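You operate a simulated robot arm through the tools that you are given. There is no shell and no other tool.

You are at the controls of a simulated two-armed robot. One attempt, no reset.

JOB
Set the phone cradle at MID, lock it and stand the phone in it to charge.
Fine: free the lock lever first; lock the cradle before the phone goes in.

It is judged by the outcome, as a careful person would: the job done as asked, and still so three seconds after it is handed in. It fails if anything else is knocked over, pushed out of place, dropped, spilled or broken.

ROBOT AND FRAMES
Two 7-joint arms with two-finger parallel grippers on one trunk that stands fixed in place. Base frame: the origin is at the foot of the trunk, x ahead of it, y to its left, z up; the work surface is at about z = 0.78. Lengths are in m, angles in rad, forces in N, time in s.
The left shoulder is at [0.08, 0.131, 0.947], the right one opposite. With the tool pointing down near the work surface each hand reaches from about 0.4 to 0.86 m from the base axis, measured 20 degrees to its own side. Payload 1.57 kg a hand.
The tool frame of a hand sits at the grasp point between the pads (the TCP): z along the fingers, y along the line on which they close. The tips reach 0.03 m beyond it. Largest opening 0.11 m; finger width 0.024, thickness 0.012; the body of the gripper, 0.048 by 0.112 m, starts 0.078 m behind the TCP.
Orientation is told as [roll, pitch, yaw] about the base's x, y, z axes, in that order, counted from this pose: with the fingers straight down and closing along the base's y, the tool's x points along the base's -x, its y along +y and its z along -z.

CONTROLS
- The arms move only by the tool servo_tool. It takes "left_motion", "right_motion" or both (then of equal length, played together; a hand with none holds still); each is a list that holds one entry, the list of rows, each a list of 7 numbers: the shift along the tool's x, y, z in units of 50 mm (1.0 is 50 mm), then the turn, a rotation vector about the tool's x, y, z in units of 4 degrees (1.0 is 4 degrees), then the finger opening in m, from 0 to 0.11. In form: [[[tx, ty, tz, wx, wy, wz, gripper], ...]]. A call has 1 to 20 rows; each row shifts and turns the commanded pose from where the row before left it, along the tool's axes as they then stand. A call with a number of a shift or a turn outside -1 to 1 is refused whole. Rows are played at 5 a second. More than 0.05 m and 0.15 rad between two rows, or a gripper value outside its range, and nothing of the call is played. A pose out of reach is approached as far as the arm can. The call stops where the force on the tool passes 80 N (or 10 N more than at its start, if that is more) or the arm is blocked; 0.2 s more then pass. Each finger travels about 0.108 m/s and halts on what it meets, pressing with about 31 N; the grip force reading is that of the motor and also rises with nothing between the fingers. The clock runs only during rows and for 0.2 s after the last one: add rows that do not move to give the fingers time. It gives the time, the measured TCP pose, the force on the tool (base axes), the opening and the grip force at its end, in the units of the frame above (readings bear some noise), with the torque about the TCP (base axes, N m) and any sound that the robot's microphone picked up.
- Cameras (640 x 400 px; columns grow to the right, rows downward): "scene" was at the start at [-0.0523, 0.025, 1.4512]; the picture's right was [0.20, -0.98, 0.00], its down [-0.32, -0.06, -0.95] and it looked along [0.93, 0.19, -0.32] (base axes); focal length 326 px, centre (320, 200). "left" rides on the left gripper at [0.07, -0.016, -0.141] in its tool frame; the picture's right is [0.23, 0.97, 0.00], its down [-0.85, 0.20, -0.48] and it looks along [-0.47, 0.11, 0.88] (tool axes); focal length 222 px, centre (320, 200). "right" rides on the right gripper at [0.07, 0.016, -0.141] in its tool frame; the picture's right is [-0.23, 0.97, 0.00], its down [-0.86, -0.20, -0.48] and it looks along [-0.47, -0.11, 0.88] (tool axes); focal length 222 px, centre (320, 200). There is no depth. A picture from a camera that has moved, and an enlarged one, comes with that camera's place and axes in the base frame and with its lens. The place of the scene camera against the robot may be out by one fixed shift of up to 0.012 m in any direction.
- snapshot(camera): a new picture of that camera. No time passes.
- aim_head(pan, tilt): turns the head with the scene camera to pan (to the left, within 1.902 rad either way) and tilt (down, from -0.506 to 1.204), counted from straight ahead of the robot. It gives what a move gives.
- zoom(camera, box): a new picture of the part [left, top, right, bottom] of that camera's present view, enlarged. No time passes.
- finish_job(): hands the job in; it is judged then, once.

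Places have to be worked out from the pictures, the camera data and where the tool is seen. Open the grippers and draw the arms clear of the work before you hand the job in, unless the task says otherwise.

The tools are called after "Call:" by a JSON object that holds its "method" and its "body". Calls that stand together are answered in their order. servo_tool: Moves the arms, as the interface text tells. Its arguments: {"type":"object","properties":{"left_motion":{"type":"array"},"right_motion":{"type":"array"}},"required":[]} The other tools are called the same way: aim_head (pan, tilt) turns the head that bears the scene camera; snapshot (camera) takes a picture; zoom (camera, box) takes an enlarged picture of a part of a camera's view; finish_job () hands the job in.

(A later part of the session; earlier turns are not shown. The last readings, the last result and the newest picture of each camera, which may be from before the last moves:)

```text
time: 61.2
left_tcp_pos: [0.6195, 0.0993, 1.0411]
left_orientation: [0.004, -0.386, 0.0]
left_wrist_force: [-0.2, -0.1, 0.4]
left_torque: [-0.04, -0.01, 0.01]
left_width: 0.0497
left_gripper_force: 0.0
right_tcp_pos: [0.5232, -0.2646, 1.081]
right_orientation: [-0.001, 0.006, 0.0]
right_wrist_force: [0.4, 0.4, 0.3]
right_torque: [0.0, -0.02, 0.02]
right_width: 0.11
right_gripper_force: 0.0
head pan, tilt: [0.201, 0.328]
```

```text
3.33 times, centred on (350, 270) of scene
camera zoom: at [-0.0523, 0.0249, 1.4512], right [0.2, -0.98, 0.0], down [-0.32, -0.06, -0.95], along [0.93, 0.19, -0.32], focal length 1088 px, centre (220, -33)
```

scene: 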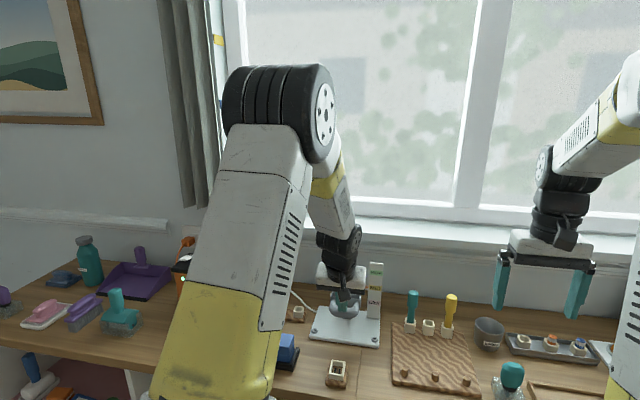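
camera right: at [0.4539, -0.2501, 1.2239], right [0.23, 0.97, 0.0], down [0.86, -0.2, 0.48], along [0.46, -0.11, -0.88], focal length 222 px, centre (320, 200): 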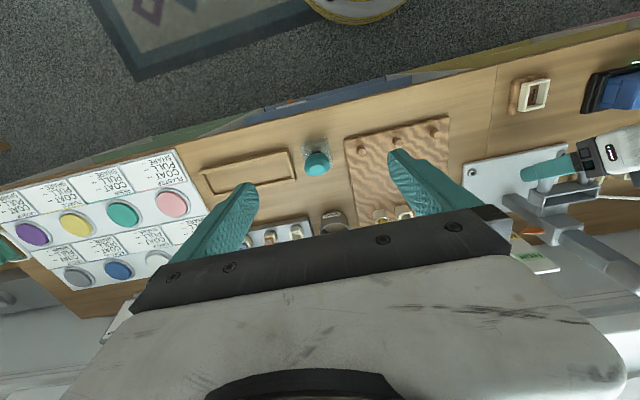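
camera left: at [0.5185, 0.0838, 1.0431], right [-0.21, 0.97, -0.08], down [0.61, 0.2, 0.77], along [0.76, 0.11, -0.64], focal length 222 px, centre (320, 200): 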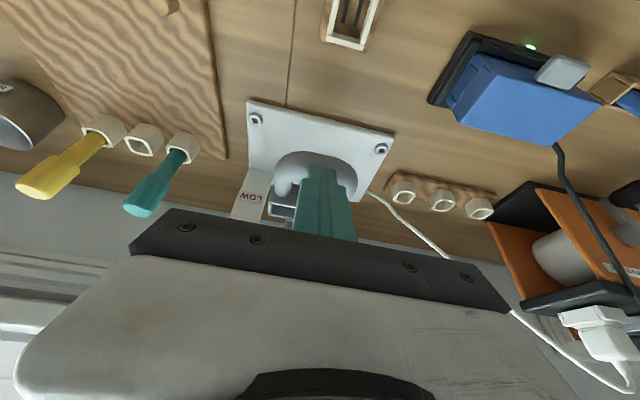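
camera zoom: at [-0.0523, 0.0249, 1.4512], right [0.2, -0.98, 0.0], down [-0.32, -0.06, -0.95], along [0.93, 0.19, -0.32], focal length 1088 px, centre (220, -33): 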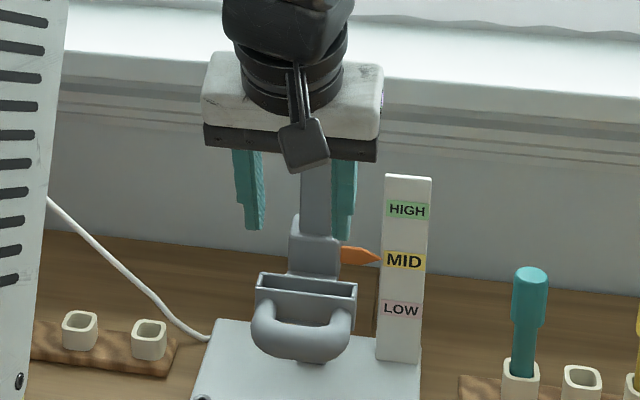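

The pointer recovered to within 0.6 mm of MID, and the cradle is locked. Now the phone: I place it at about (0.56, 0.41), standing roughly 0.79–0.93 m high. I'll move the left hand there for a close look.

Call:
{"method": "servo_tool", "body": {"left_motion": [[[0.365, 0.75, -0.229, 0, 0, 0, 0.1], [0.365, 0.75, -0.229, 0, 0, 0, 0.1], [0.365, 0.75, -0.229, 0, 0, 0, 0.1], [0.365, 0.75, -0.229, 0, 0, 0, 0.1], [0.365, 0.75, -0.229, 0, 0, 0, 0.1], [0.365, 0.75, -0.229, 0, 0, 0, 0.1], [0.365, 0.75, -0.229, 0, 0, 0, 0.1], [0.365, 0.75, -0.229, 0, 0, 0, 0.1], [0, 0, 0, 0, 0, 0, 0.1], [0, 0, 0, 0, 0, 0, 0.1]]]}}

Call:
{"method": "snapshot", "body": {"camera": "left"}}

Call:
{"method": "snapshot", "body": {"camera": "scene"}}

```text
time: 63.4
left_tcp_pos: [0.451, 0.4016, 1.0711]
left_orientation: [0.003, -0.388, -0.002]
left_wrist_force: [-0.5, 0.0, -0.7]
left_torque: [0.01, -0.02, 0.01]
left_width: 0.0999
left_gripper_force: 0.1
right_tcp_pos: [0.5236, -0.2657, 1.0805]
right_orientation: [-0.001, 0.004, 0.001]
right_wrist_force: [0.1, 0.9, 1.1]
right_torque: [0.02, 0.02, 0.0]
right_width: 0.11
right_gripper_force: 0.1
head pan, tilt: [0.201, 0.328]
```

```text
taken
camera left: at [0.3323, 0.3858, 1.1753], right [-0.21, 0.97, -0.08], down [0.61, 0.2, 0.77], along [0.76, 0.11, -0.64], focal length 222 px, centre (320, 200)
```

left: 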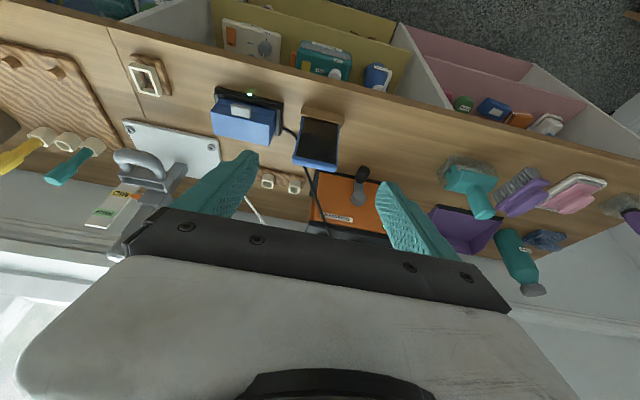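

```text
taken
```

scene: 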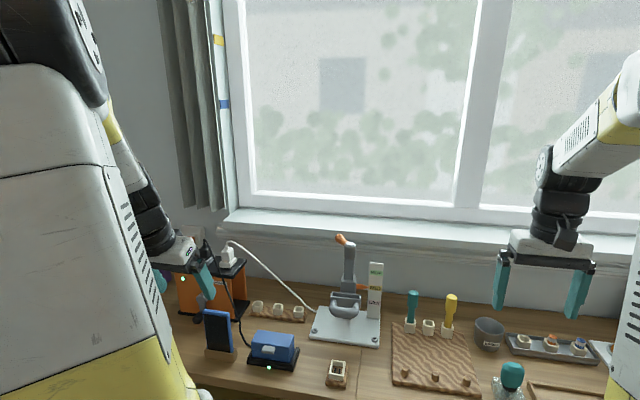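

I'll enlarge both views of the phone to get its pose.

Call:
{"method": "zoom", "body": {"camera": "left", "box": [270, 85, 370, 185]}}

Call:
{"method": "zoom", "body": {"camera": "scene", "box": [190, 295, 250, 365]}}

Call:
{"method": "zoom", "body": {"camera": "scene", "box": [310, 270, 390, 350]}}

```text
4.00 times, centred on (320, 135) of left
camera zoom: at [0.3323, 0.3858, 1.1753], right [-0.21, 0.97, -0.08], down [0.61, 0.2, 0.77], along [0.76, 0.11, -0.64], focal length 888 px, centre (320, 460)
```

zoom: 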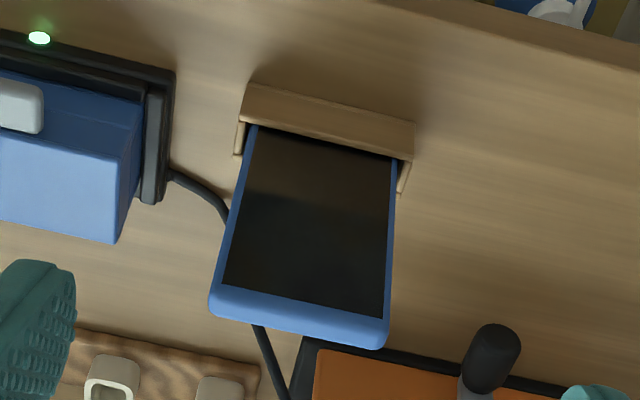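

```text
5.71 times, centred on (220, 330) of scene
camera zoom: at [-0.0523, 0.025, 1.4512], right [0.2, -0.98, 0.0], down [-0.32, -0.06, -0.95], along [0.93, 0.19, -0.32], focal length 1864 px, centre (891, -543)
```

zoom: 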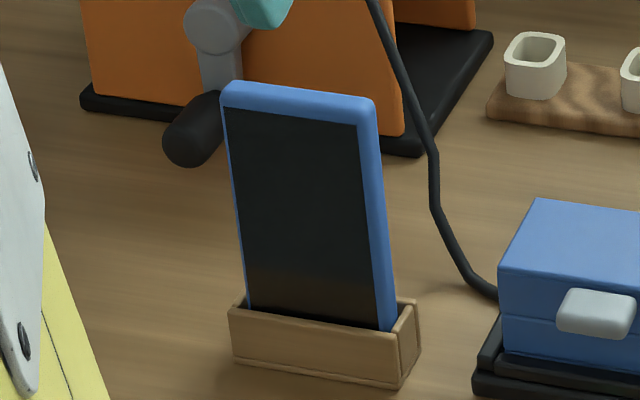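

```text
5.00 times, centred on (350, 310) of scene
camera zoom: at [-0.0523, 0.025, 1.4512], right [0.2, -0.98, 0.0], down [-0.32, -0.06, -0.95], along [0.93, 0.19, -0.32], focal length 1631 px, centre (170, -350)
```

zoom: 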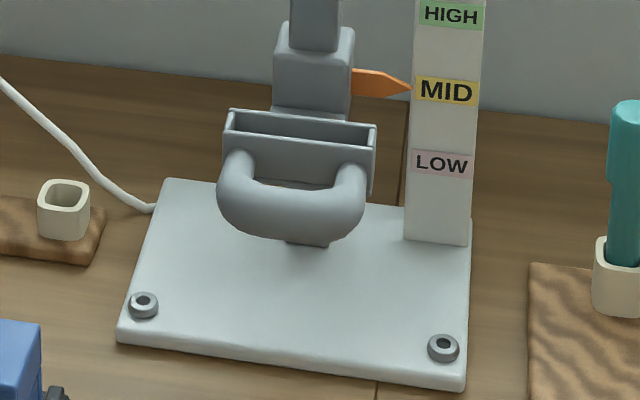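

The phone stands almost upright with yaw≈0: face at x≈0.548, back at about 0.56, centre y≈0.404, width 0.067, top z≈0.92. I'll level the hand above it for a check before descending.

Call:
{"method": "servo_tool", "body": {"left_motion": [[[0, 0, 0, 0, 0.93, 0, 0.105], [0, 0, 0, 0, 0.93, 0, 0.105], [0, 0, 0, 0, 0.93, 0, 0.105], [0, 0, 0, 0, 0.93, 0, 0.105], [0, 0, 0, 0, 0.93, 0, 0.105], [0, 0, 0, 0, 0.91, 0, 0.105], [-0.67, 0.015, 0.1, 0, 0, 0, 0.105], [-0.67, 0.015, 0.1, 0, 0, 0, 0.105], [-0.67, 0.015, 0.1, 0, 0, 0, 0.105], [0, 0, 0, 0, 0, 0, 0.105], [0, 0, 0, 0, 0, 0, 0.105]]]}}

Call:
{"method": "snapshot", "body": {"camera": "left"}}

Call:
{"method": "zoom", "body": {"camera": "left", "box": [230, 70, 410, 205]}}

Call:
{"method": "snapshot", "body": {"camera": "scene"}}

```text
time: 65.8
left_tcp_pos: [0.5505, 0.4027, 1.0561]
left_orientation: [0.003, 0.001, 0.001]
left_wrist_force: [0.5, 0.2, -0.3]
left_torque: [-0.03, -0.01, 0.01]
left_width: 0.1051
left_gripper_force: 0.1
right_tcp_pos: [0.5242, -0.2653, 1.0817]
right_orientation: [-0.002, 0.004, 0.0]
right_wrist_force: [-0.2, -0.6, -0.6]
right_torque: [-0.02, 0.04, 0.01]
right_width: 0.1098
right_gripper_force: 0.1
head pan, tilt: [0.201, 0.328]
```

```text
taken
camera left: at [0.48, 0.3836, 1.1981], right [-0.23, 0.97, 0.0], down [0.85, 0.2, 0.48], along [0.47, 0.11, -0.88], focal length 222 px, centre (320, 200)
```

left: 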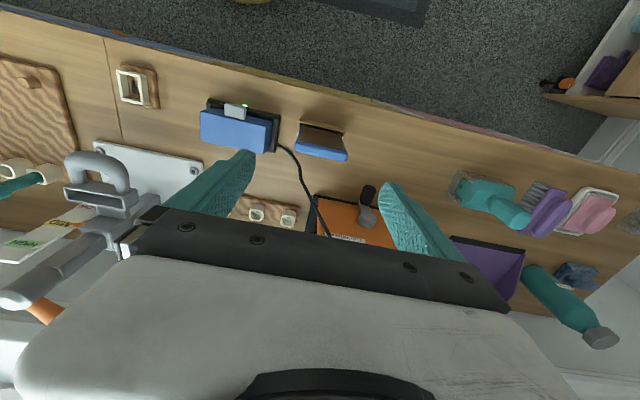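

```text
2.96 times, centred on (320, 138) of left
camera zoom: at [0.48, 0.3836, 1.1981], right [-0.23, 0.97, 0.0], down [0.85, 0.2, 0.48], along [0.47, 0.11, -0.88], focal length 658 px, centre (320, 385)
```

zoom: 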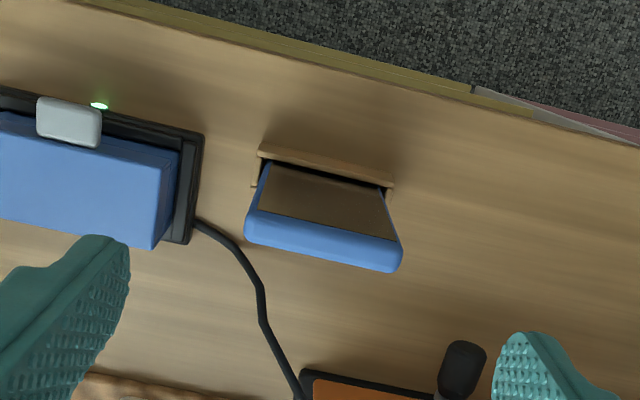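

```text
taken
```

scene: 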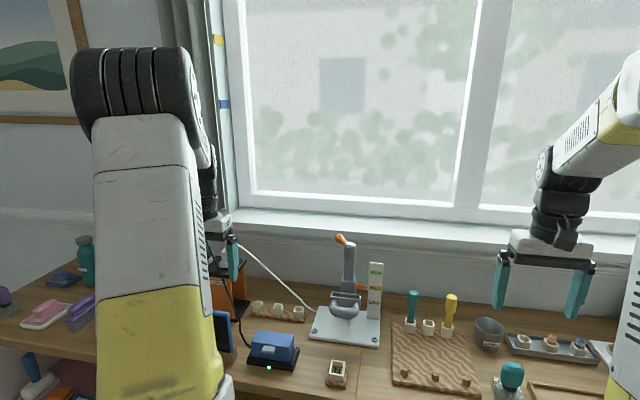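

The phone is 0.07 wide, with its centre at (0.561, 0.4055) and its top at z≈0.914. I'll descend with the fingers open on either side of it.

Call:
{"method": "servo_tool", "body": {"left_motion": [[[-0.22, 0.06, 0, 0, 0, 0, 0.105], [0, 0, 0.664, 0, 0, 0, 0.105], [0, 0, 0.664, 0, 0, 0, 0.105], [0, 0, 0.664, 0, 0, 0, 0.105], [0, 0, 0.664, 0, 0, 0, 0.105], [0, 0, 0.6, 0, 0, 0, 0.105], [0, 0, 0, 0, 0, 0, 0.105], [0, 0, 0, 0, 0, 0, 0.105]]]}}

Call:
{"method": "zoom", "body": {"camera": "left", "box": [230, 90, 410, 225]}}

Call:
{"method": "zoom", "body": {"camera": "scene", "box": [170, 230, 310, 380]}}

```text
time: 67.6
left_tcp_pos: [0.5613, 0.4058, 0.8922]
left_orientation: [0.003, 0.001, 0.001]
left_wrist_force: [0.4, -0.4, -0.3]
left_torque: [0.0, 0.01, -0.02]
left_width: 0.105
left_gripper_force: 0.0
right_tcp_pos: [0.524, -0.2651, 1.0811]
right_orientation: [-0.001, 0.005, -0.001]
right_wrist_force: [0.3, -0.8, -0.4]
right_torque: [0.01, 0.0, 0.0]
right_width: 0.1102
right_gripper_force: 0.0
head pan, tilt: [0.201, 0.328]
```

```text
2.96 times, centred on (320, 158) of left
camera zoom: at [0.4912, 0.389, 1.0334], right [-0.23, 0.97, 0.0], down [0.85, 0.2, 0.48], along [0.47, 0.11, -0.88], focal length 658 px, centre (320, 326)
```

zoom: 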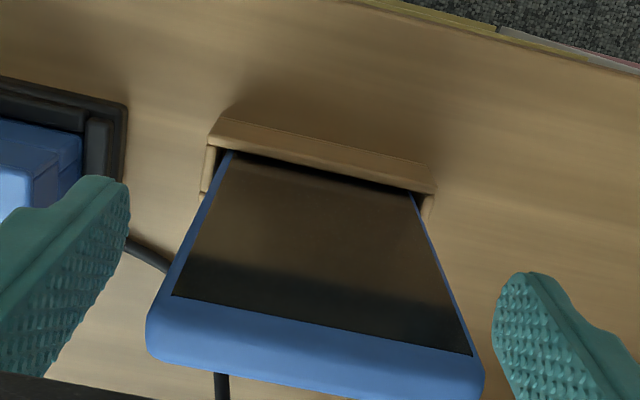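

```text
2.67 times, centred on (240, 305) of scene
camera zoom: at [-0.0522, 0.025, 1.4512], right [0.2, -0.98, 0.0], down [-0.32, -0.06, -0.95], along [0.93, 0.19, -0.32], focal length 870 px, centre (533, -80)
```

zoom: 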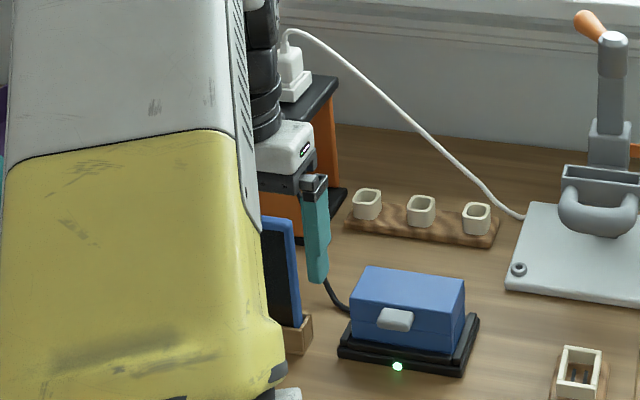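

The fingers are centred around the phone. I'll close on its sides.

Call:
{"method": "servo_tool", "body": {"left_motion": [[[0, 0, 0, 0, 0, 0, 0.085], [0, 0, 0, 0, 0, 0, 0.075], [0, 0, 0, 0, 0, 0, 0.065], [0, 0, 0, 0, 0, 0, 0.055], [0, 0, 0, 0, 0, 0, 0.055], [0, 0, 0, 0, 0, 0, 0.055]]]}}

Call:
{"method": "zoom", "body": {"camera": "left", "box": [230, 90, 410, 225]}}

```text
time: 69.0
left_tcp_pos: [0.5622, 0.4049, 0.8922]
left_orientation: [0.004, -0.001, -0.002]
left_wrist_force: [0.8, -1.9, 1.8]
left_torque: [-0.45, -0.04, 0.02]
left_width: 0.0696
left_gripper_force: 30.8
right_tcp_pos: [0.5231, -0.2657, 1.0817]
right_orientation: [-0.003, 0.001, 0.0]
right_wrist_force: [0.2, 0.5, -0.1]
right_torque: [-0.02, 0.02, 0.04]
right_width: 0.1101
right_gripper_force: 0.0
head pan, tilt: [0.201, 0.328]
```

```text
2.96 times, centred on (320, 158) of left
camera zoom: at [0.4913, 0.3887, 1.0337], right [-0.23, 0.97, 0.0], down [0.85, 0.2, 0.48], along [0.47, 0.11, -0.88], focal length 658 px, centre (320, 326)
```

zoom: 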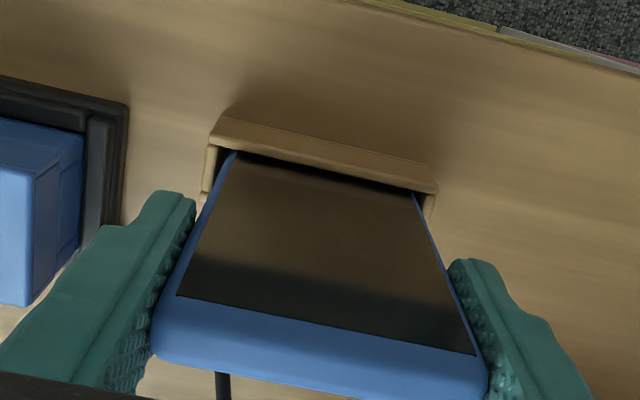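

It grips at 0.0696 m. I'll lift slowly and check that the wooden holder stays put.

Call:
{"method": "servo_tool", "body": {"left_motion": [[[0, 0, -0.15, 0, 0, 0, 0.05], [0, 0, -0.2, 0, 0, 0, 0.05], [0, 0, -0.25, 0, 0, 0, 0.05], [0, 0, -0.3, 0, 0, 0, 0.05], [0, 0, -0.4, 0, 0, 0, 0.05], [0, 0, -0.5, 0, 0, 0, 0.05], [0, 0, 0, 0, 0, 0, 0.05]]]}}

Call:
{"method": "snapshot", "body": {"camera": "left"}}

Call:
{"method": "zoom", "body": {"camera": "scene", "box": [170, 230, 310, 380]}}

```text
time: 70.6
left_tcp_pos: [0.5606, 0.4063, 0.9826]
left_orientation: [0.004, 0.0, -0.001]
left_wrist_force: [0.7, -0.2, -2.0]
left_torque: [0.01, 0.02, -0.01]
left_width: 0.0697
left_gripper_force: 30.8
right_tcp_pos: [0.5245, -0.2647, 1.0808]
right_orientation: [-0.005, 0.004, 0.001]
right_wrist_force: [-0.5, -0.2, 0.5]
right_torque: [0.04, -0.02, 0.01]
right_width: 0.11
right_gripper_force: 0.0
head pan, tilt: [0.201, 0.328]
```

```text
taken
camera left: at [0.4906, 0.3883, 1.1236], right [-0.23, 0.97, 0.0], down [0.85, 0.2, 0.48], along [0.47, 0.11, -0.88], focal length 222 px, centre (320, 200)
```

left: 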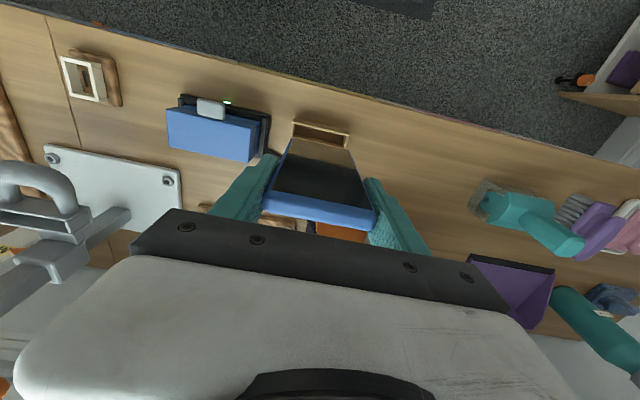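

```text
2.67 times, centred on (240, 305) of scene
camera zoom: at [-0.0522, 0.025, 1.4512], right [0.2, -0.98, 0.0], down [-0.32, -0.06, -0.95], along [0.93, 0.19, -0.32], focal length 870 px, centre (533, -80)
```

zoom: 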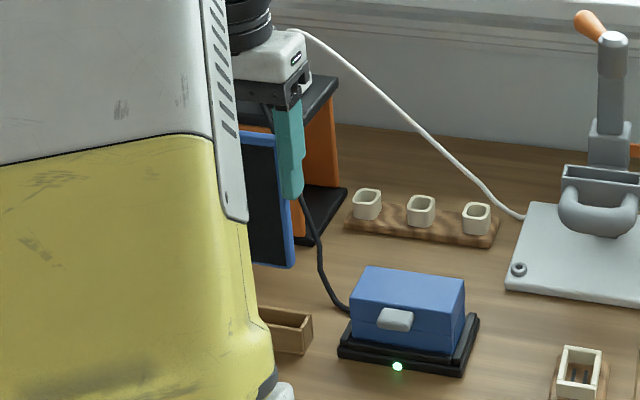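

The holder stayed and the phone is free, hanging straight. I'll raise it above rim height and turn the right hand so its camera watches the slot from the right.

Call:
{"method": "servo_tool", "body": {"left_motion": [[[0, 0, -0.5, 0, 0, 0, 0.05], [0, 0, -0.5, 0, 0, 0, 0.05], [0, 0, -0.55, 0, 0, 0, 0.05], [0, 0, 0, 0, 0, 0, 0.05], [0, 0, 0, 0, 0, 0, 0.05], [0, 0, 0, 0, 0, 0, 0.05], [0, 0, 0, 0, 0, 0, 0.05], [0, 0, 0, 0, 0, 0, 0.05], [0, 0, 0, 0, 0, 0, 0.05], [0, 0, 0, 0, 0, 0, 0.05], [0, 0, 0, 0, 0, 0, 0.05], [0, 0, 0, 0, 0, 0, 0.05], [0, 0, 0, 0, 0, 0, 0.05], [0, 0, 0, 0, 0, 0, 0.05], [0, 0, 0, 0, 0, 0, 0.05], [0, 0, 0, 0, 0, 0, 0.05], [0, 0, 0, 0, 0, 0, 0.05], [0, 0, 0, 0, 0, 0, 0.05], [0, 0, 0, 0, 0, 0, 0.05], [0, 0, 0, 0, 0, 0, 0.05]]], "right_motion": [[[0, 0.8, -0.23, 0, 0, 0, 0.11], [0, 0.8, -0.23, 0, 0, 0, 0.11], [0, 0.8, -0.23, 0, 0, 0, 0.11], [0, 0.8, -0.23, 0, 0, 0, 0.11], [0, 0, 0, 0, 0, -0.955, 0.11], [0, 0, 0, 0, 0, -0.955, 0.11], [0, 0, 0, 0, 0, -0.955, 0.11], [0, 0, 0, 0, 0, -0.955, 0.11], [0, 0, 0, 0, 0, -0.955, 0.11], [0, 0, 0, 0, 0, -0.955, 0.11], [0, 0, 0, 0, 0, -0.955, 0.11], [0, 0, 0, 0, 0, -0.955, 0.11], [0, 0, 0, 0, 0, -0.955, 0.11], [0, 0, 0, 0, 0, -0.955, 0.11], [0, 0, 0, 0, -0.955, 0, 0.11], [0, 0, 0, 0, -0.955, 0, 0.11], [0, 0, 0, 0, -0.955, 0, 0.11], [0, 0, 0, 0, -0.955, 0, 0.11], [0, 0, 0, 0, -0.955, 0, 0.11], [0, 0, 0, 0, 0, 0, 0.11]]]}}

Call:
{"method": "snapshot", "body": {"camera": "right"}}

Call:
{"method": "snapshot", "body": {"camera": "scene"}}

```text
time: 74.8
left_tcp_pos: [0.5625, 0.4058, 1.0606]
left_orientation: [0.002, -0.001, 0.001]
left_wrist_force: [-0.4, -0.4, -0.6]
left_torque: [0.0, 0.01, 0.01]
left_width: 0.07
left_gripper_force: 30.8
right_tcp_pos: [0.5257, -0.1064, 1.1255]
right_orientation: [0.002, -0.329, 0.667]
right_wrist_force: [-0.6, 0.7, 0.6]
right_torque: [0.0, 0.0, -0.02]
right_width: 0.1099
right_gripper_force: 0.0
head pan, tilt: [0.201, 0.328]
```

```text
taken
camera right: at [0.4272, -0.164, 1.2376], right [-0.43, 0.9, 0.07], down [0.64, 0.25, 0.73], along [0.64, 0.36, -0.68], focal length 222 px, centre (320, 200)
```

right: 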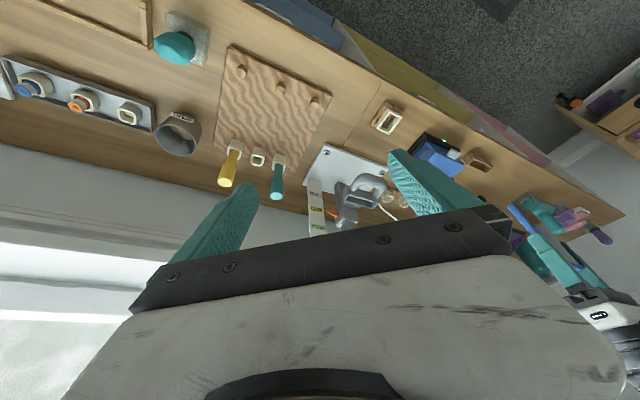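

```text
taken
```

scene: 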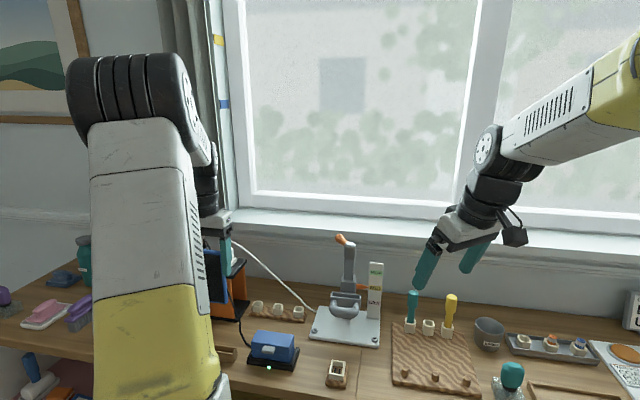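

The right camera sees the slot. I'll zoom to measure it.

Call:
{"method": "zoom", "body": {"camera": "right", "box": [300, 140, 400, 240]}}

Call:
{"method": "zoom", "body": {"camera": "scene", "box": [320, 270, 370, 320]}}

```text
4.00 times, centred on (350, 190) of right
camera zoom: at [0.4272, -0.164, 1.2376], right [-0.43, 0.9, 0.07], down [0.64, 0.25, 0.73], along [0.64, 0.36, -0.68], focal length 888 px, centre (200, 240)
```

zoom: 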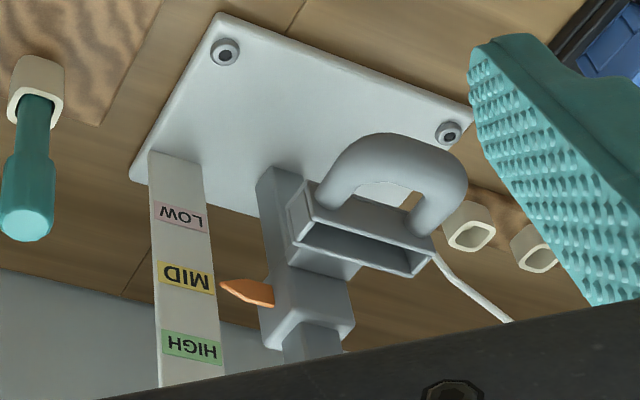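

```text
8.00 times, centred on (345, 295) of scene
camera zoom: at [-0.0522, 0.0251, 1.4512], right [0.2, -0.98, 0.0], down [-0.32, -0.06, -0.95], along [0.93, 0.19, -0.32], focal length 2610 px, centre (120, -560)
```

zoom: 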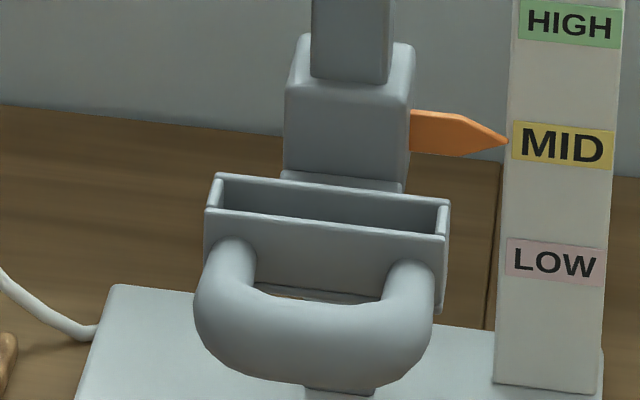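

Slot rim: x≈0.696–0.719, y≈0.058–0.140, centre about (0.7065, 0.0995), z≈0.909. I'll carry the phone over it at a height that leaves about 4 cm of clearance.

Call:
{"method": "servo_tool", "body": {"left_motion": [[[-0.15, -0.33, 0, 0, 0, 0, 0.05], [-0.3, -0.66, 0, 0, 0, 0, 0.05], [-0.32, -0.7, 0, 0, 0, 0, 0.05], [-0.32, -0.7, 0, 0, 0, 0, 0.05], [-0.32, -0.7, 0, 0, 0, 0, 0.05], [-0.32, -0.7, 0, 0, 0, 0, 0.05], [-0.32, -0.7, 0, 0, 0, 0, 0.05], [-0.32, -0.7, 0, 0, 0, 0, 0.05], [-0.25, -0.6, 0, 0, 0, 0, 0.05], [-0.15, -0.33, 0, 0, 0, 0, 0.05], [0, 0, 0, 0, 0, 0, 0.05], [0, 0, 0, 0, 0, 0, 0.05]]]}}

Call:
{"method": "zoom", "body": {"camera": "right", "box": [290, 120, 430, 240]}}

Call:
{"method": "snapshot", "body": {"camera": "scene"}}

Call:
{"method": "snapshot", "body": {"camera": "left"}}

```text
time: 77.4
left_tcp_pos: [0.6987, 0.1, 1.0579]
left_orientation: [0.003, 0.0, 0.001]
left_wrist_force: [0.2, 0.6, -2.4]
left_torque: [-0.05, -0.01, -0.02]
left_width: 0.0693
left_gripper_force: 30.9
right_tcp_pos: [0.5253, -0.107, 1.1254]
right_orientation: [0.002, -0.33, 0.667]
right_wrist_force: [0.8, 0.0, -0.2]
right_torque: [-0.02, 0.03, 0.01]
right_width: 0.1099
right_gripper_force: 0.0
head pan, tilt: [0.201, 0.328]
```

```text
3.33 times, centred on (360, 180) of right
camera zoom: at [0.4272, -0.164, 1.2377], right [-0.43, 0.9, 0.08], down [0.64, 0.25, 0.73], along [0.64, 0.36, -0.68], focal length 740 px, centre (187, 267)
```

zoom: 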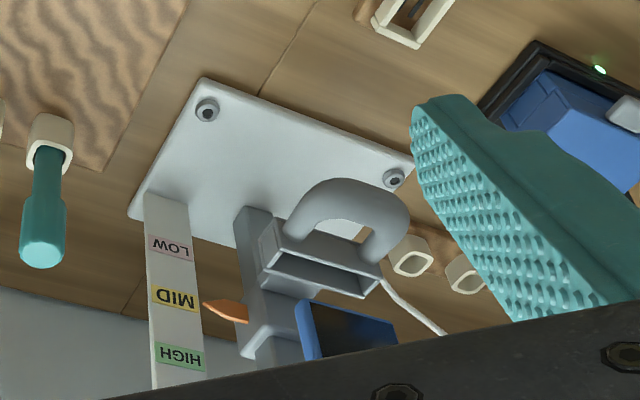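

```text
taken
```

scene: 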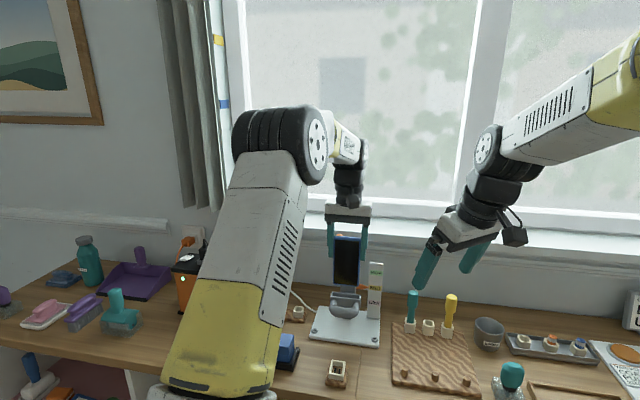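

```text
taken
camera left: at [0.6296, 0.0832, 1.1999], right [-0.23, 0.97, 0.0], down [0.85, 0.2, 0.48], along [0.47, 0.11, -0.88], focal length 222 px, centre (320, 200)
```

left: 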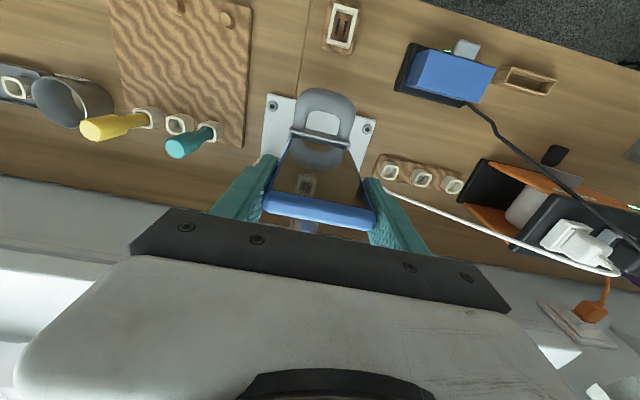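

The phone is above the slot. I'll zoom the scene and left views for the relative alignment.

Call:
{"method": "zoom", "body": {"camera": "scene", "box": [315, 225, 385, 325]}}

Call:
{"method": "zoom", "body": {"camera": "left", "box": [250, 80, 390, 240]}}

```text
4.00 times, centred on (350, 275) of scene
camera zoom: at [-0.0522, 0.025, 1.4512], right [0.2, -0.98, 0.0], down [-0.32, -0.06, -0.95], along [0.93, 0.19, -0.32], focal length 1305 px, centre (200, -100)
```

zoom: 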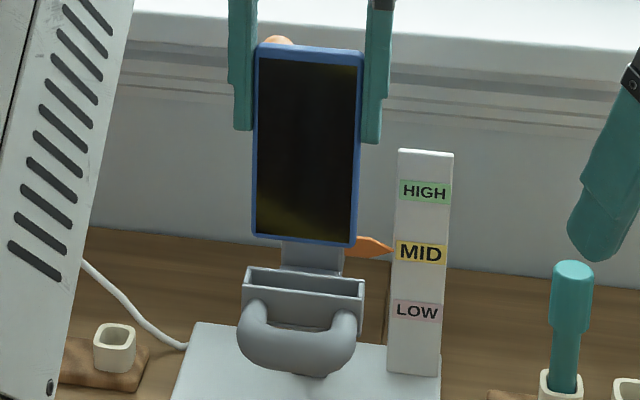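

```text
2.50 times, centred on (320, 160) of left
camera zoom: at [0.6296, 0.0832, 1.1999], right [-0.23, 0.97, 0.0], down [0.85, 0.2, 0.48], along [0.47, 0.11, -0.88], focal length 555 px, centre (320, 300)
```

zoom: 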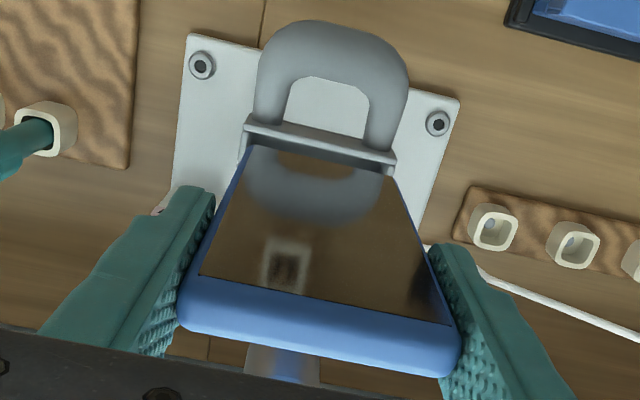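

The phone front is about 8 mm short of the slot in x, and y is within about 1 mm. I'll shift +8 mm in x and lower until the phone's bottom is just above the rim, then recheck.

Call:
{"method": "servo_tool", "body": {"left_motion": [[[-0.16, 0, 0, 0, 0, 0, 0.05], [0, 0, 0.2, 0, 0, 0, 0.05], [0, 0, 0.2, 0, 0, 0, 0.05], [0, 0, 0.2, 0, 0, 0, 0.05], [0, 0, 0, 0, 0, 0, 0.05], [0, 0, 0, 0, 0, 0, 0.05]]]}}

Call:
{"method": "zoom", "body": {"camera": "scene", "box": [325, 270, 375, 310]}}

Call:
{"method": "zoom", "body": {"camera": "left", "box": [280, 90, 360, 160]}}

Call:
{"method": "zoom", "body": {"camera": "right", "box": [330, 170, 390, 230]}}

```text
time: 78.8
left_tcp_pos: [0.7084, 0.1002, 1.0283]
left_orientation: [0.004, -0.001, 0.0]
left_wrist_force: [-0.7, 0.3, -1.8]
left_torque: [-0.01, 0.0, -0.01]
left_width: 0.0696
left_gripper_force: 31.4
right_tcp_pos: [0.5253, -0.1064, 1.1256]
right_orientation: [0.002, -0.331, 0.667]
right_wrist_force: [-0.6, -0.4, 0.5]
right_torque: [0.0, -0.04, 0.01]
right_width: 0.1103
right_gripper_force: 0.0
head pan, tilt: [0.201, 0.328]
```

```text
10.00 times, centred on (350, 290) of scene
camera zoom: at [-0.0522, 0.025, 1.4512], right [0.2, -0.98, 0.0], down [-0.32, -0.06, -0.95], along [0.93, 0.19, -0.32], focal length 3263 px, centre (20, -700)
```

zoom: 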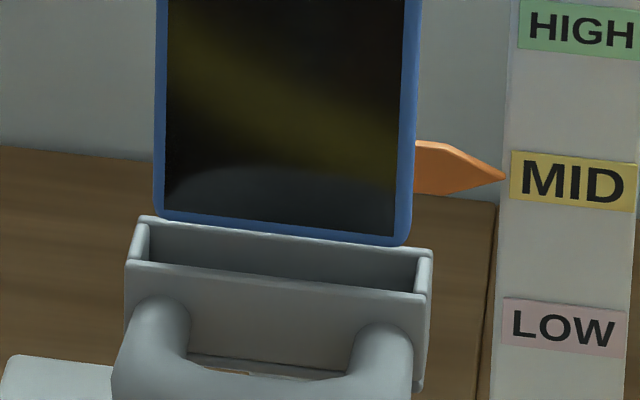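

```text
5.71 times, centred on (320, 125) of left
camera zoom: at [0.6383, 0.0829, 1.1702], right [-0.23, 0.97, 0.0], down [0.85, 0.2, 0.48], along [0.47, 0.11, -0.88], focal length 1269 px, centre (320, 629)
```

zoom: 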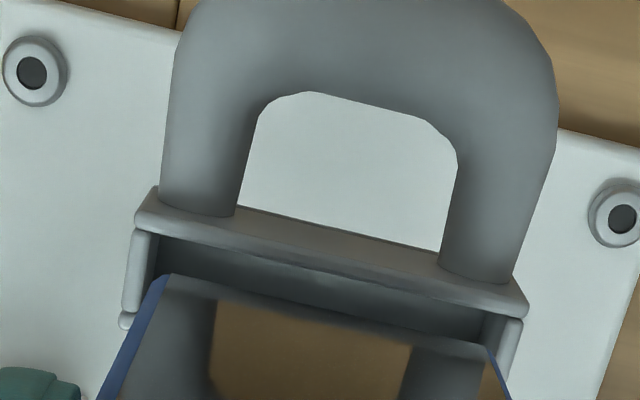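

```text
6.67 times, centred on (360, 200) of right
camera zoom: at [0.4272, -0.1639, 1.2377], right [-0.43, 0.9, 0.08], down [0.64, 0.25, 0.73], along [0.64, 0.36, -0.68], focal length 1481 px, centre (53, 200)
```

zoom: 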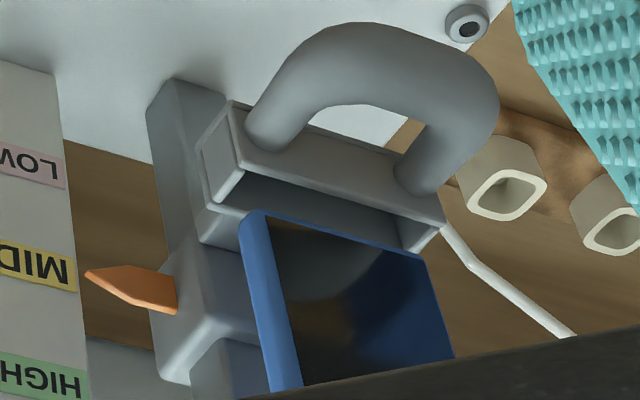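

In y it's balanced: about 6.4 mm to the outer walls on each side in the scene view. In x, the front and back gaps are about 2–3 mm each. I'll lower 20 mm in small steps and watch the force.

Call:
{"method": "servo_tool", "body": {"left_motion": [[[0, 0, 0.08, 0, 0, 0, 0.05], [0, 0, 0.08, 0, 0, 0, 0.05], [0, 0, 0.08, 0, 0, 0, 0.05], [0, 0, 0.08, 0, 0, 0, 0.05], [0, 0, 0.08, 0, 0, 0, 0.05], [0, 0, 0, 0, 0, 0, 0.05]]]}}

Call:
{"method": "zoom", "body": {"camera": "scene", "box": [325, 270, 375, 310]}}

Call:
{"method": "zoom", "body": {"camera": "left", "box": [280, 90, 360, 160]}}

Call:
{"method": "zoom", "body": {"camera": "right", "box": [330, 170, 390, 230]}}

```text
time: 80.2
left_tcp_pos: [0.7092, 0.0985, 1.0157]
left_orientation: [0.001, -0.014, 0.0]
left_wrist_force: [-0.4, 1.5, 54.9]
left_torque: [-0.62, -0.18, 0.01]
left_width: 0.0696
left_gripper_force: 31.5
right_tcp_pos: [0.5231, -0.1068, 1.1263]
right_orientation: [0.001, -0.329, 0.668]
right_wrist_force: [0.0, -0.6, 0.7]
right_torque: [0.0, 0.0, 0.0]
right_width: 0.1101
right_gripper_force: 0.0
head pan, tilt: [0.201, 0.328]
```

```text
10.00 times, centred on (350, 290) of scene
camera zoom: at [-0.0542, 0.0248, 1.4512], right [0.2, -0.98, 0.0], down [-0.32, -0.06, -0.95], along [0.93, 0.19, -0.32], focal length 3263 px, centre (20, -700)
```

zoom: 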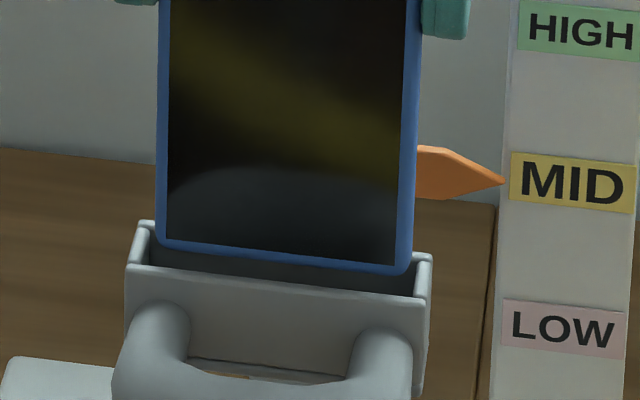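

```text
5.71 times, centred on (320, 125) of left
camera zoom: at [0.637, 0.0828, 1.1562], right [-0.23, 0.97, 0.0], down [0.85, 0.2, 0.49], along [0.48, 0.11, -0.87], focal length 1269 px, centre (320, 629)
```

zoom: 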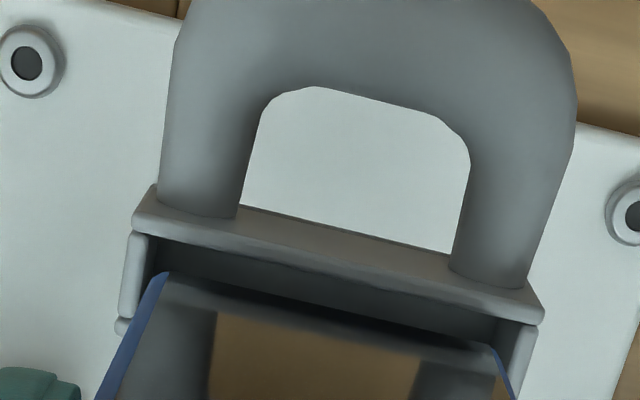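

```text
6.67 times, centred on (360, 200) of right
camera zoom: at [0.4255, -0.1641, 1.2383], right [-0.43, 0.9, 0.07], down [0.64, 0.25, 0.73], along [0.64, 0.36, -0.68], focal length 1481 px, centre (53, 200)
```

zoom: 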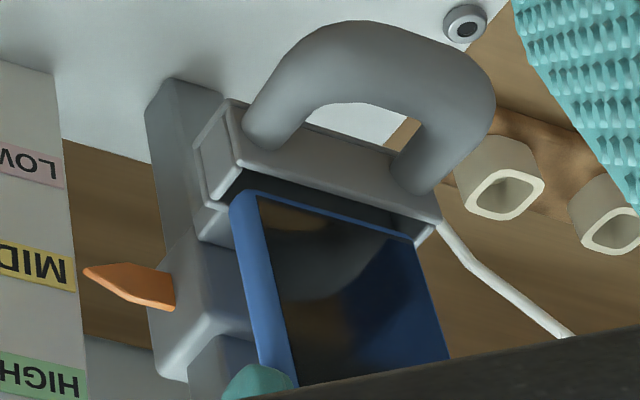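

It hit the back rim at 55 N. The phone sits about 3 mm too far back: its front gap is about 5.4 mm. I'll lift off, shift -3 mm in x and check.

Call:
{"method": "servo_tool", "body": {"left_motion": [[[0, 0, -0.15, 0, 0, 0, 0.05], [0, 0, -0.15, 0, 0, 0, 0.05], [0.06, 0, 0, 0, 0, 0, 0.05], [0, 0, 0, 0, 0, 0, 0.05], [0, 0, 0, 0, 0, 0, 0.05]]]}}

Call:
{"method": "zoom", "body": {"camera": "scene", "box": [325, 270, 375, 310]}}

Call:
{"method": "zoom", "body": {"camera": "left", "box": [280, 90, 360, 160]}}

Call:
{"method": "zoom", "body": {"camera": "right", "box": [330, 170, 390, 230]}}

```text
time: 81.4
left_tcp_pos: [0.7053, 0.0988, 1.0236]
left_orientation: [0.004, 0.0, 0.0]
left_wrist_force: [0.2, -0.8, -0.9]
left_torque: [0.03, -0.01, -0.03]
left_width: 0.0697
left_gripper_force: 31.0
right_tcp_pos: [0.5256, -0.1072, 1.125]
right_orientation: [0.002, -0.33, 0.666]
right_wrist_force: [-0.4, 0.3, 0.2]
right_torque: [0.02, 0.01, 0.03]
right_width: 0.11
right_gripper_force: 0.1
head pan, tilt: [0.201, 0.328]
```

```text
10.00 times, centred on (350, 290) of scene
camera zoom: at [-0.0522, 0.025, 1.4512], right [0.2, -0.98, 0.0], down [-0.32, -0.06, -0.95], along [0.93, 0.19, -0.32], focal length 3263 px, centre (20, -700)
```

zoom: 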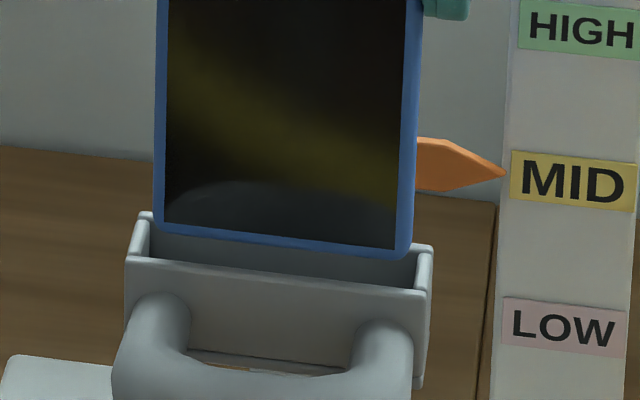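

```text
5.71 times, centred on (320, 125) of left
camera zoom: at [0.6348, 0.0822, 1.1653], right [-0.23, 0.97, 0.0], down [0.86, 0.2, 0.48], along [0.47, 0.11, -0.88], focal length 1269 px, centre (320, 629)
```

zoom: 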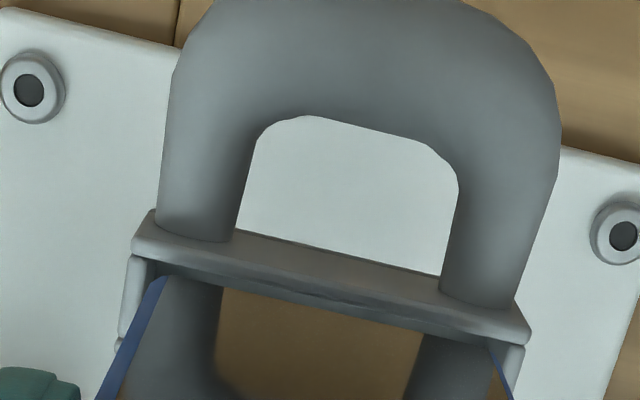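

```text
6.67 times, centred on (360, 200) of right
camera zoom: at [0.4272, -0.1639, 1.2377], right [-0.43, 0.9, 0.08], down [0.64, 0.25, 0.73], along [0.64, 0.36, -0.68], focal length 1481 px, centre (53, 200)
```

zoom: 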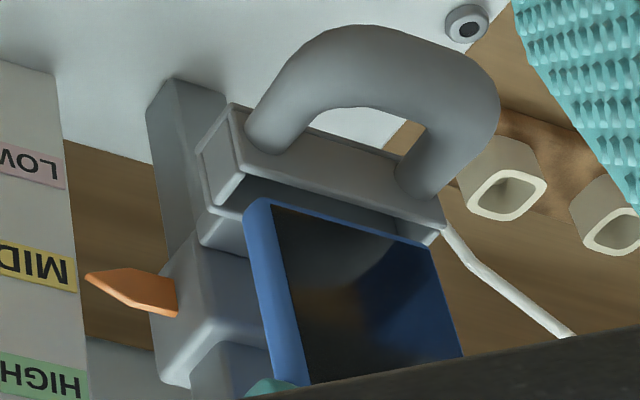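

The phone is about 15 mm thick and the slot about 18.5 mm inside, so the window is small. From the relative offsets in two cameras it should sit about 1.1 mm further back than now. I'll shift that and lower gently.

Call:
{"method": "servo_tool", "body": {"left_motion": [[[-0.022, 0, 0.06, 0, 0, 0, 0.05], [0, 0, 0.06, 0, 0, 0, 0.05], [0, 0, 0.06, 0, 0, 0, 0.05], [0, 0, 0.05, 0, 0, 0, 0.05], [0, 0, 0, 0, 0, 0, 0.05]]]}}

Call:
{"method": "zoom", "body": {"camera": "scene", "box": [325, 270, 375, 310]}}

Call:
{"method": "zoom", "body": {"camera": "left", "box": [280, 90, 360, 160]}}

Call:
{"method": "zoom", "body": {"camera": "right", "box": [330, 170, 390, 230]}}

```text
time: 82.6
left_tcp_pos: [0.7072, 0.0983, 1.014]
left_orientation: [0.004, 0.0, 0.0]
left_wrist_force: [-0.7, 0.5, -2.0]
left_torque: [0.0, 0.0, 0.0]
left_width: 0.0696
left_gripper_force: 31.2
right_tcp_pos: [0.5262, -0.1061, 1.1252]
right_orientation: [0.001, -0.329, 0.667]
right_wrist_force: [0.2, 0.3, -0.1]
right_torque: [-0.01, -0.03, 0.01]
right_width: 0.1103
right_gripper_force: 0.1
head pan, tilt: [0.201, 0.328]
```

```text
10.00 times, centred on (350, 290) of scene
camera zoom: at [-0.0521, 0.025, 1.4512], right [0.2, -0.98, 0.0], down [-0.32, -0.06, -0.95], along [0.93, 0.19, -0.32], focal length 3263 px, centre (20, -700)
```

zoom: 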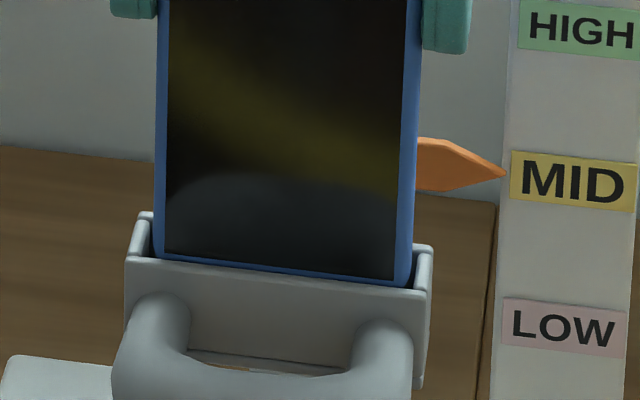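

```text
5.71 times, centred on (320, 125) of left
camera zoom: at [0.6366, 0.0823, 1.1541], right [-0.23, 0.97, 0.0], down [0.85, 0.2, 0.48], along [0.47, 0.11, -0.88], focal length 1269 px, centre (320, 629)
```

zoom: 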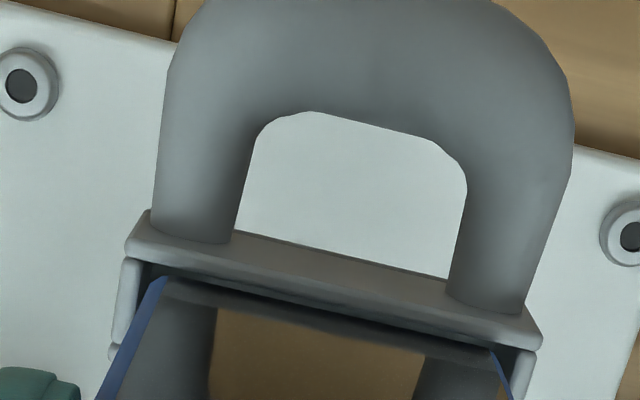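

```text
6.67 times, centred on (360, 200) of right
camera zoom: at [0.4272, -0.1639, 1.2377], right [-0.43, 0.9, 0.08], down [0.64, 0.25, 0.73], along [0.64, 0.36, -0.68], focal length 1481 px, centre (53, 200)
```

zoom: 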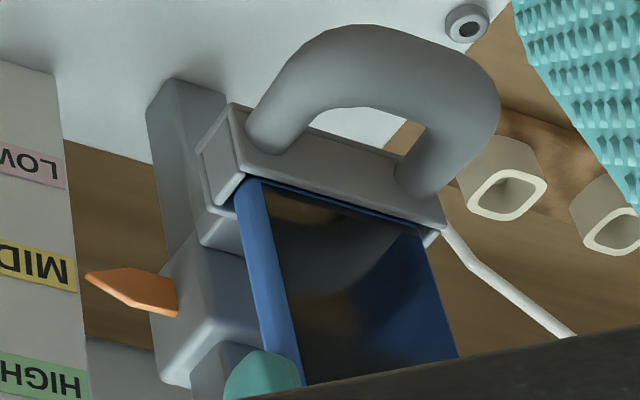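

It's below the earlier contact height with no force, so the bottom is entering the slot. I'll keep lowering gently.

Call:
{"method": "servo_tool", "body": {"left_motion": [[[0, 0, 0.06, 0, 0, 0, 0.05], [0, 0, 0.06, 0, 0, 0, 0.05], [0, 0, 0.06, 0, 0, 0, 0.05], [0, 0, 0, 0, 0, 0, 0.05]]]}}

Call:
{"method": "zoom", "body": {"camera": "scene", "box": [325, 270, 375, 310]}}

Call:
{"method": "zoom", "body": {"camera": "right", "box": [330, 170, 390, 230]}}

```text
time: 83.6
left_tcp_pos: [0.7067, 0.1007, 1.005]
left_orientation: [0.005, 0.001, -0.001]
left_wrist_force: [-0.5, -0.3, -3.2]
left_torque: [-0.04, -0.01, 0.01]
left_width: 0.0695
left_gripper_force: 31.4
right_tcp_pos: [0.5264, -0.1065, 1.1261]
right_orientation: [0.001, -0.33, 0.666]
right_wrist_force: [-0.5, -0.7, -0.2]
right_torque: [-0.03, -0.01, 0.01]
right_width: 0.11
right_gripper_force: 0.1
head pan, tilt: [0.201, 0.328]
```

```text
10.00 times, centred on (350, 290) of scene
camera zoom: at [-0.0522, 0.025, 1.4512], right [0.2, -0.98, 0.0], down [-0.32, -0.06, -0.95], along [0.93, 0.19, -0.32], focal length 3263 px, centre (20, -700)
```

zoom: 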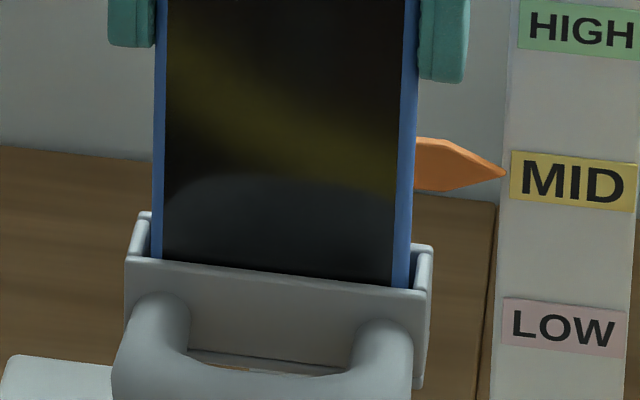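

```text
6.67 times, centred on (360, 200) of right
camera zoom: at [0.4272, -0.1639, 1.2377], right [-0.43, 0.9, 0.08], down [0.64, 0.25, 0.73], along [0.64, 0.36, -0.68], focal length 1481 px, centre (53, 200)
```

zoom: 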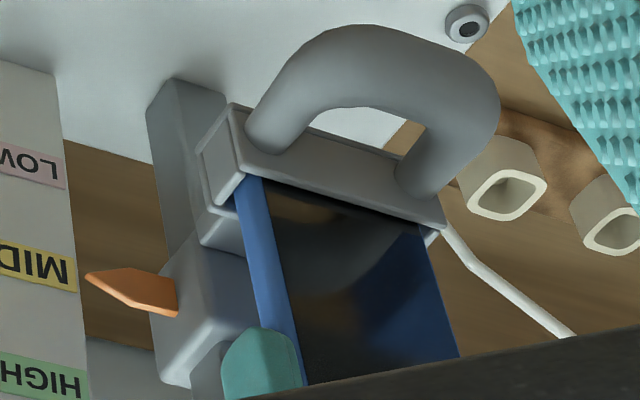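

It's going in cleanly. I'll continue down in 3 mm steps until the floor is felt.

Call:
{"method": "servo_tool", "body": {"left_motion": [[[0, 0, 0.06, 0, 0, 0, 0.05], [0, 0, 0.06, 0, 0, 0, 0.05], [0, 0, 0.06, 0, 0, 0, 0.05], [0, 0, 0, 0, 0, 0, 0.05]]]}}

Call:
{"method": "zoom", "body": {"camera": "scene", "box": [325, 230, 375, 310]}}

```text
time: 84.6
left_tcp_pos: [0.7077, 0.1003, 0.9966]
left_orientation: [0.004, -0.001, 0.001]
left_wrist_force: [0.0, 0.3, -1.6]
left_torque: [-0.01, -0.04, -0.03]
left_width: 0.0698
left_gripper_force: 31.3
right_tcp_pos: [0.5245, -0.1071, 1.1251]
right_orientation: [0.001, -0.33, 0.666]
right_wrist_force: [0.1, 0.1, -0.1]
right_torque: [-0.04, -0.02, 0.0]
right_width: 0.1101
right_gripper_force: 0.1
head pan, tilt: [0.201, 0.328]
```

```text
5.00 times, centred on (350, 270) of scene
camera zoom: at [-0.0522, 0.025, 1.4512], right [0.2, -0.98, 0.0], down [-0.32, -0.06, -0.95], along [0.93, 0.19, -0.32], focal length 1631 px, centre (170, -150)
```

zoom: 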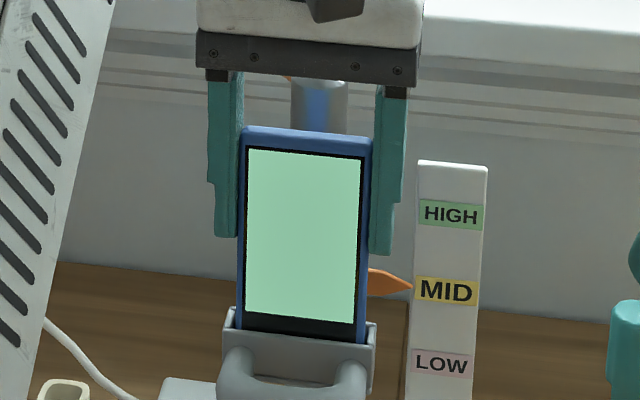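

The screen has lit up, so it's charging. I'll lower in small steps until it rests on the slot floor, then release.

Call:
{"method": "servo_tool", "body": {"left_motion": [[[0, 0, 0.04, 0, 0, 0, 0.05], [0, 0, 0.04, 0, 0, 0, 0.05], [0, 0, 0, 0, 0, 0, 0.05]]]}}

```text
time: 85.4
left_tcp_pos: [0.7069, 0.0991, 0.9913]
left_orientation: [0.004, -0.002, 0.001]
left_wrist_force: [-0.4, 1.1, -2.4]
left_torque: [-0.02, 0.03, 0.01]
left_width: 0.0699
left_gripper_force: 31.0
right_tcp_pos: [0.5252, -0.1062, 1.1258]
right_orientation: [0.002, -0.328, 0.668]
right_wrist_force: [-0.3, 0.6, 0.2]
right_torque: [0.02, 0.0, 0.02]
right_width: 0.1103
right_gripper_force: 0.0
head pan, tilt: [0.201, 0.328]
```

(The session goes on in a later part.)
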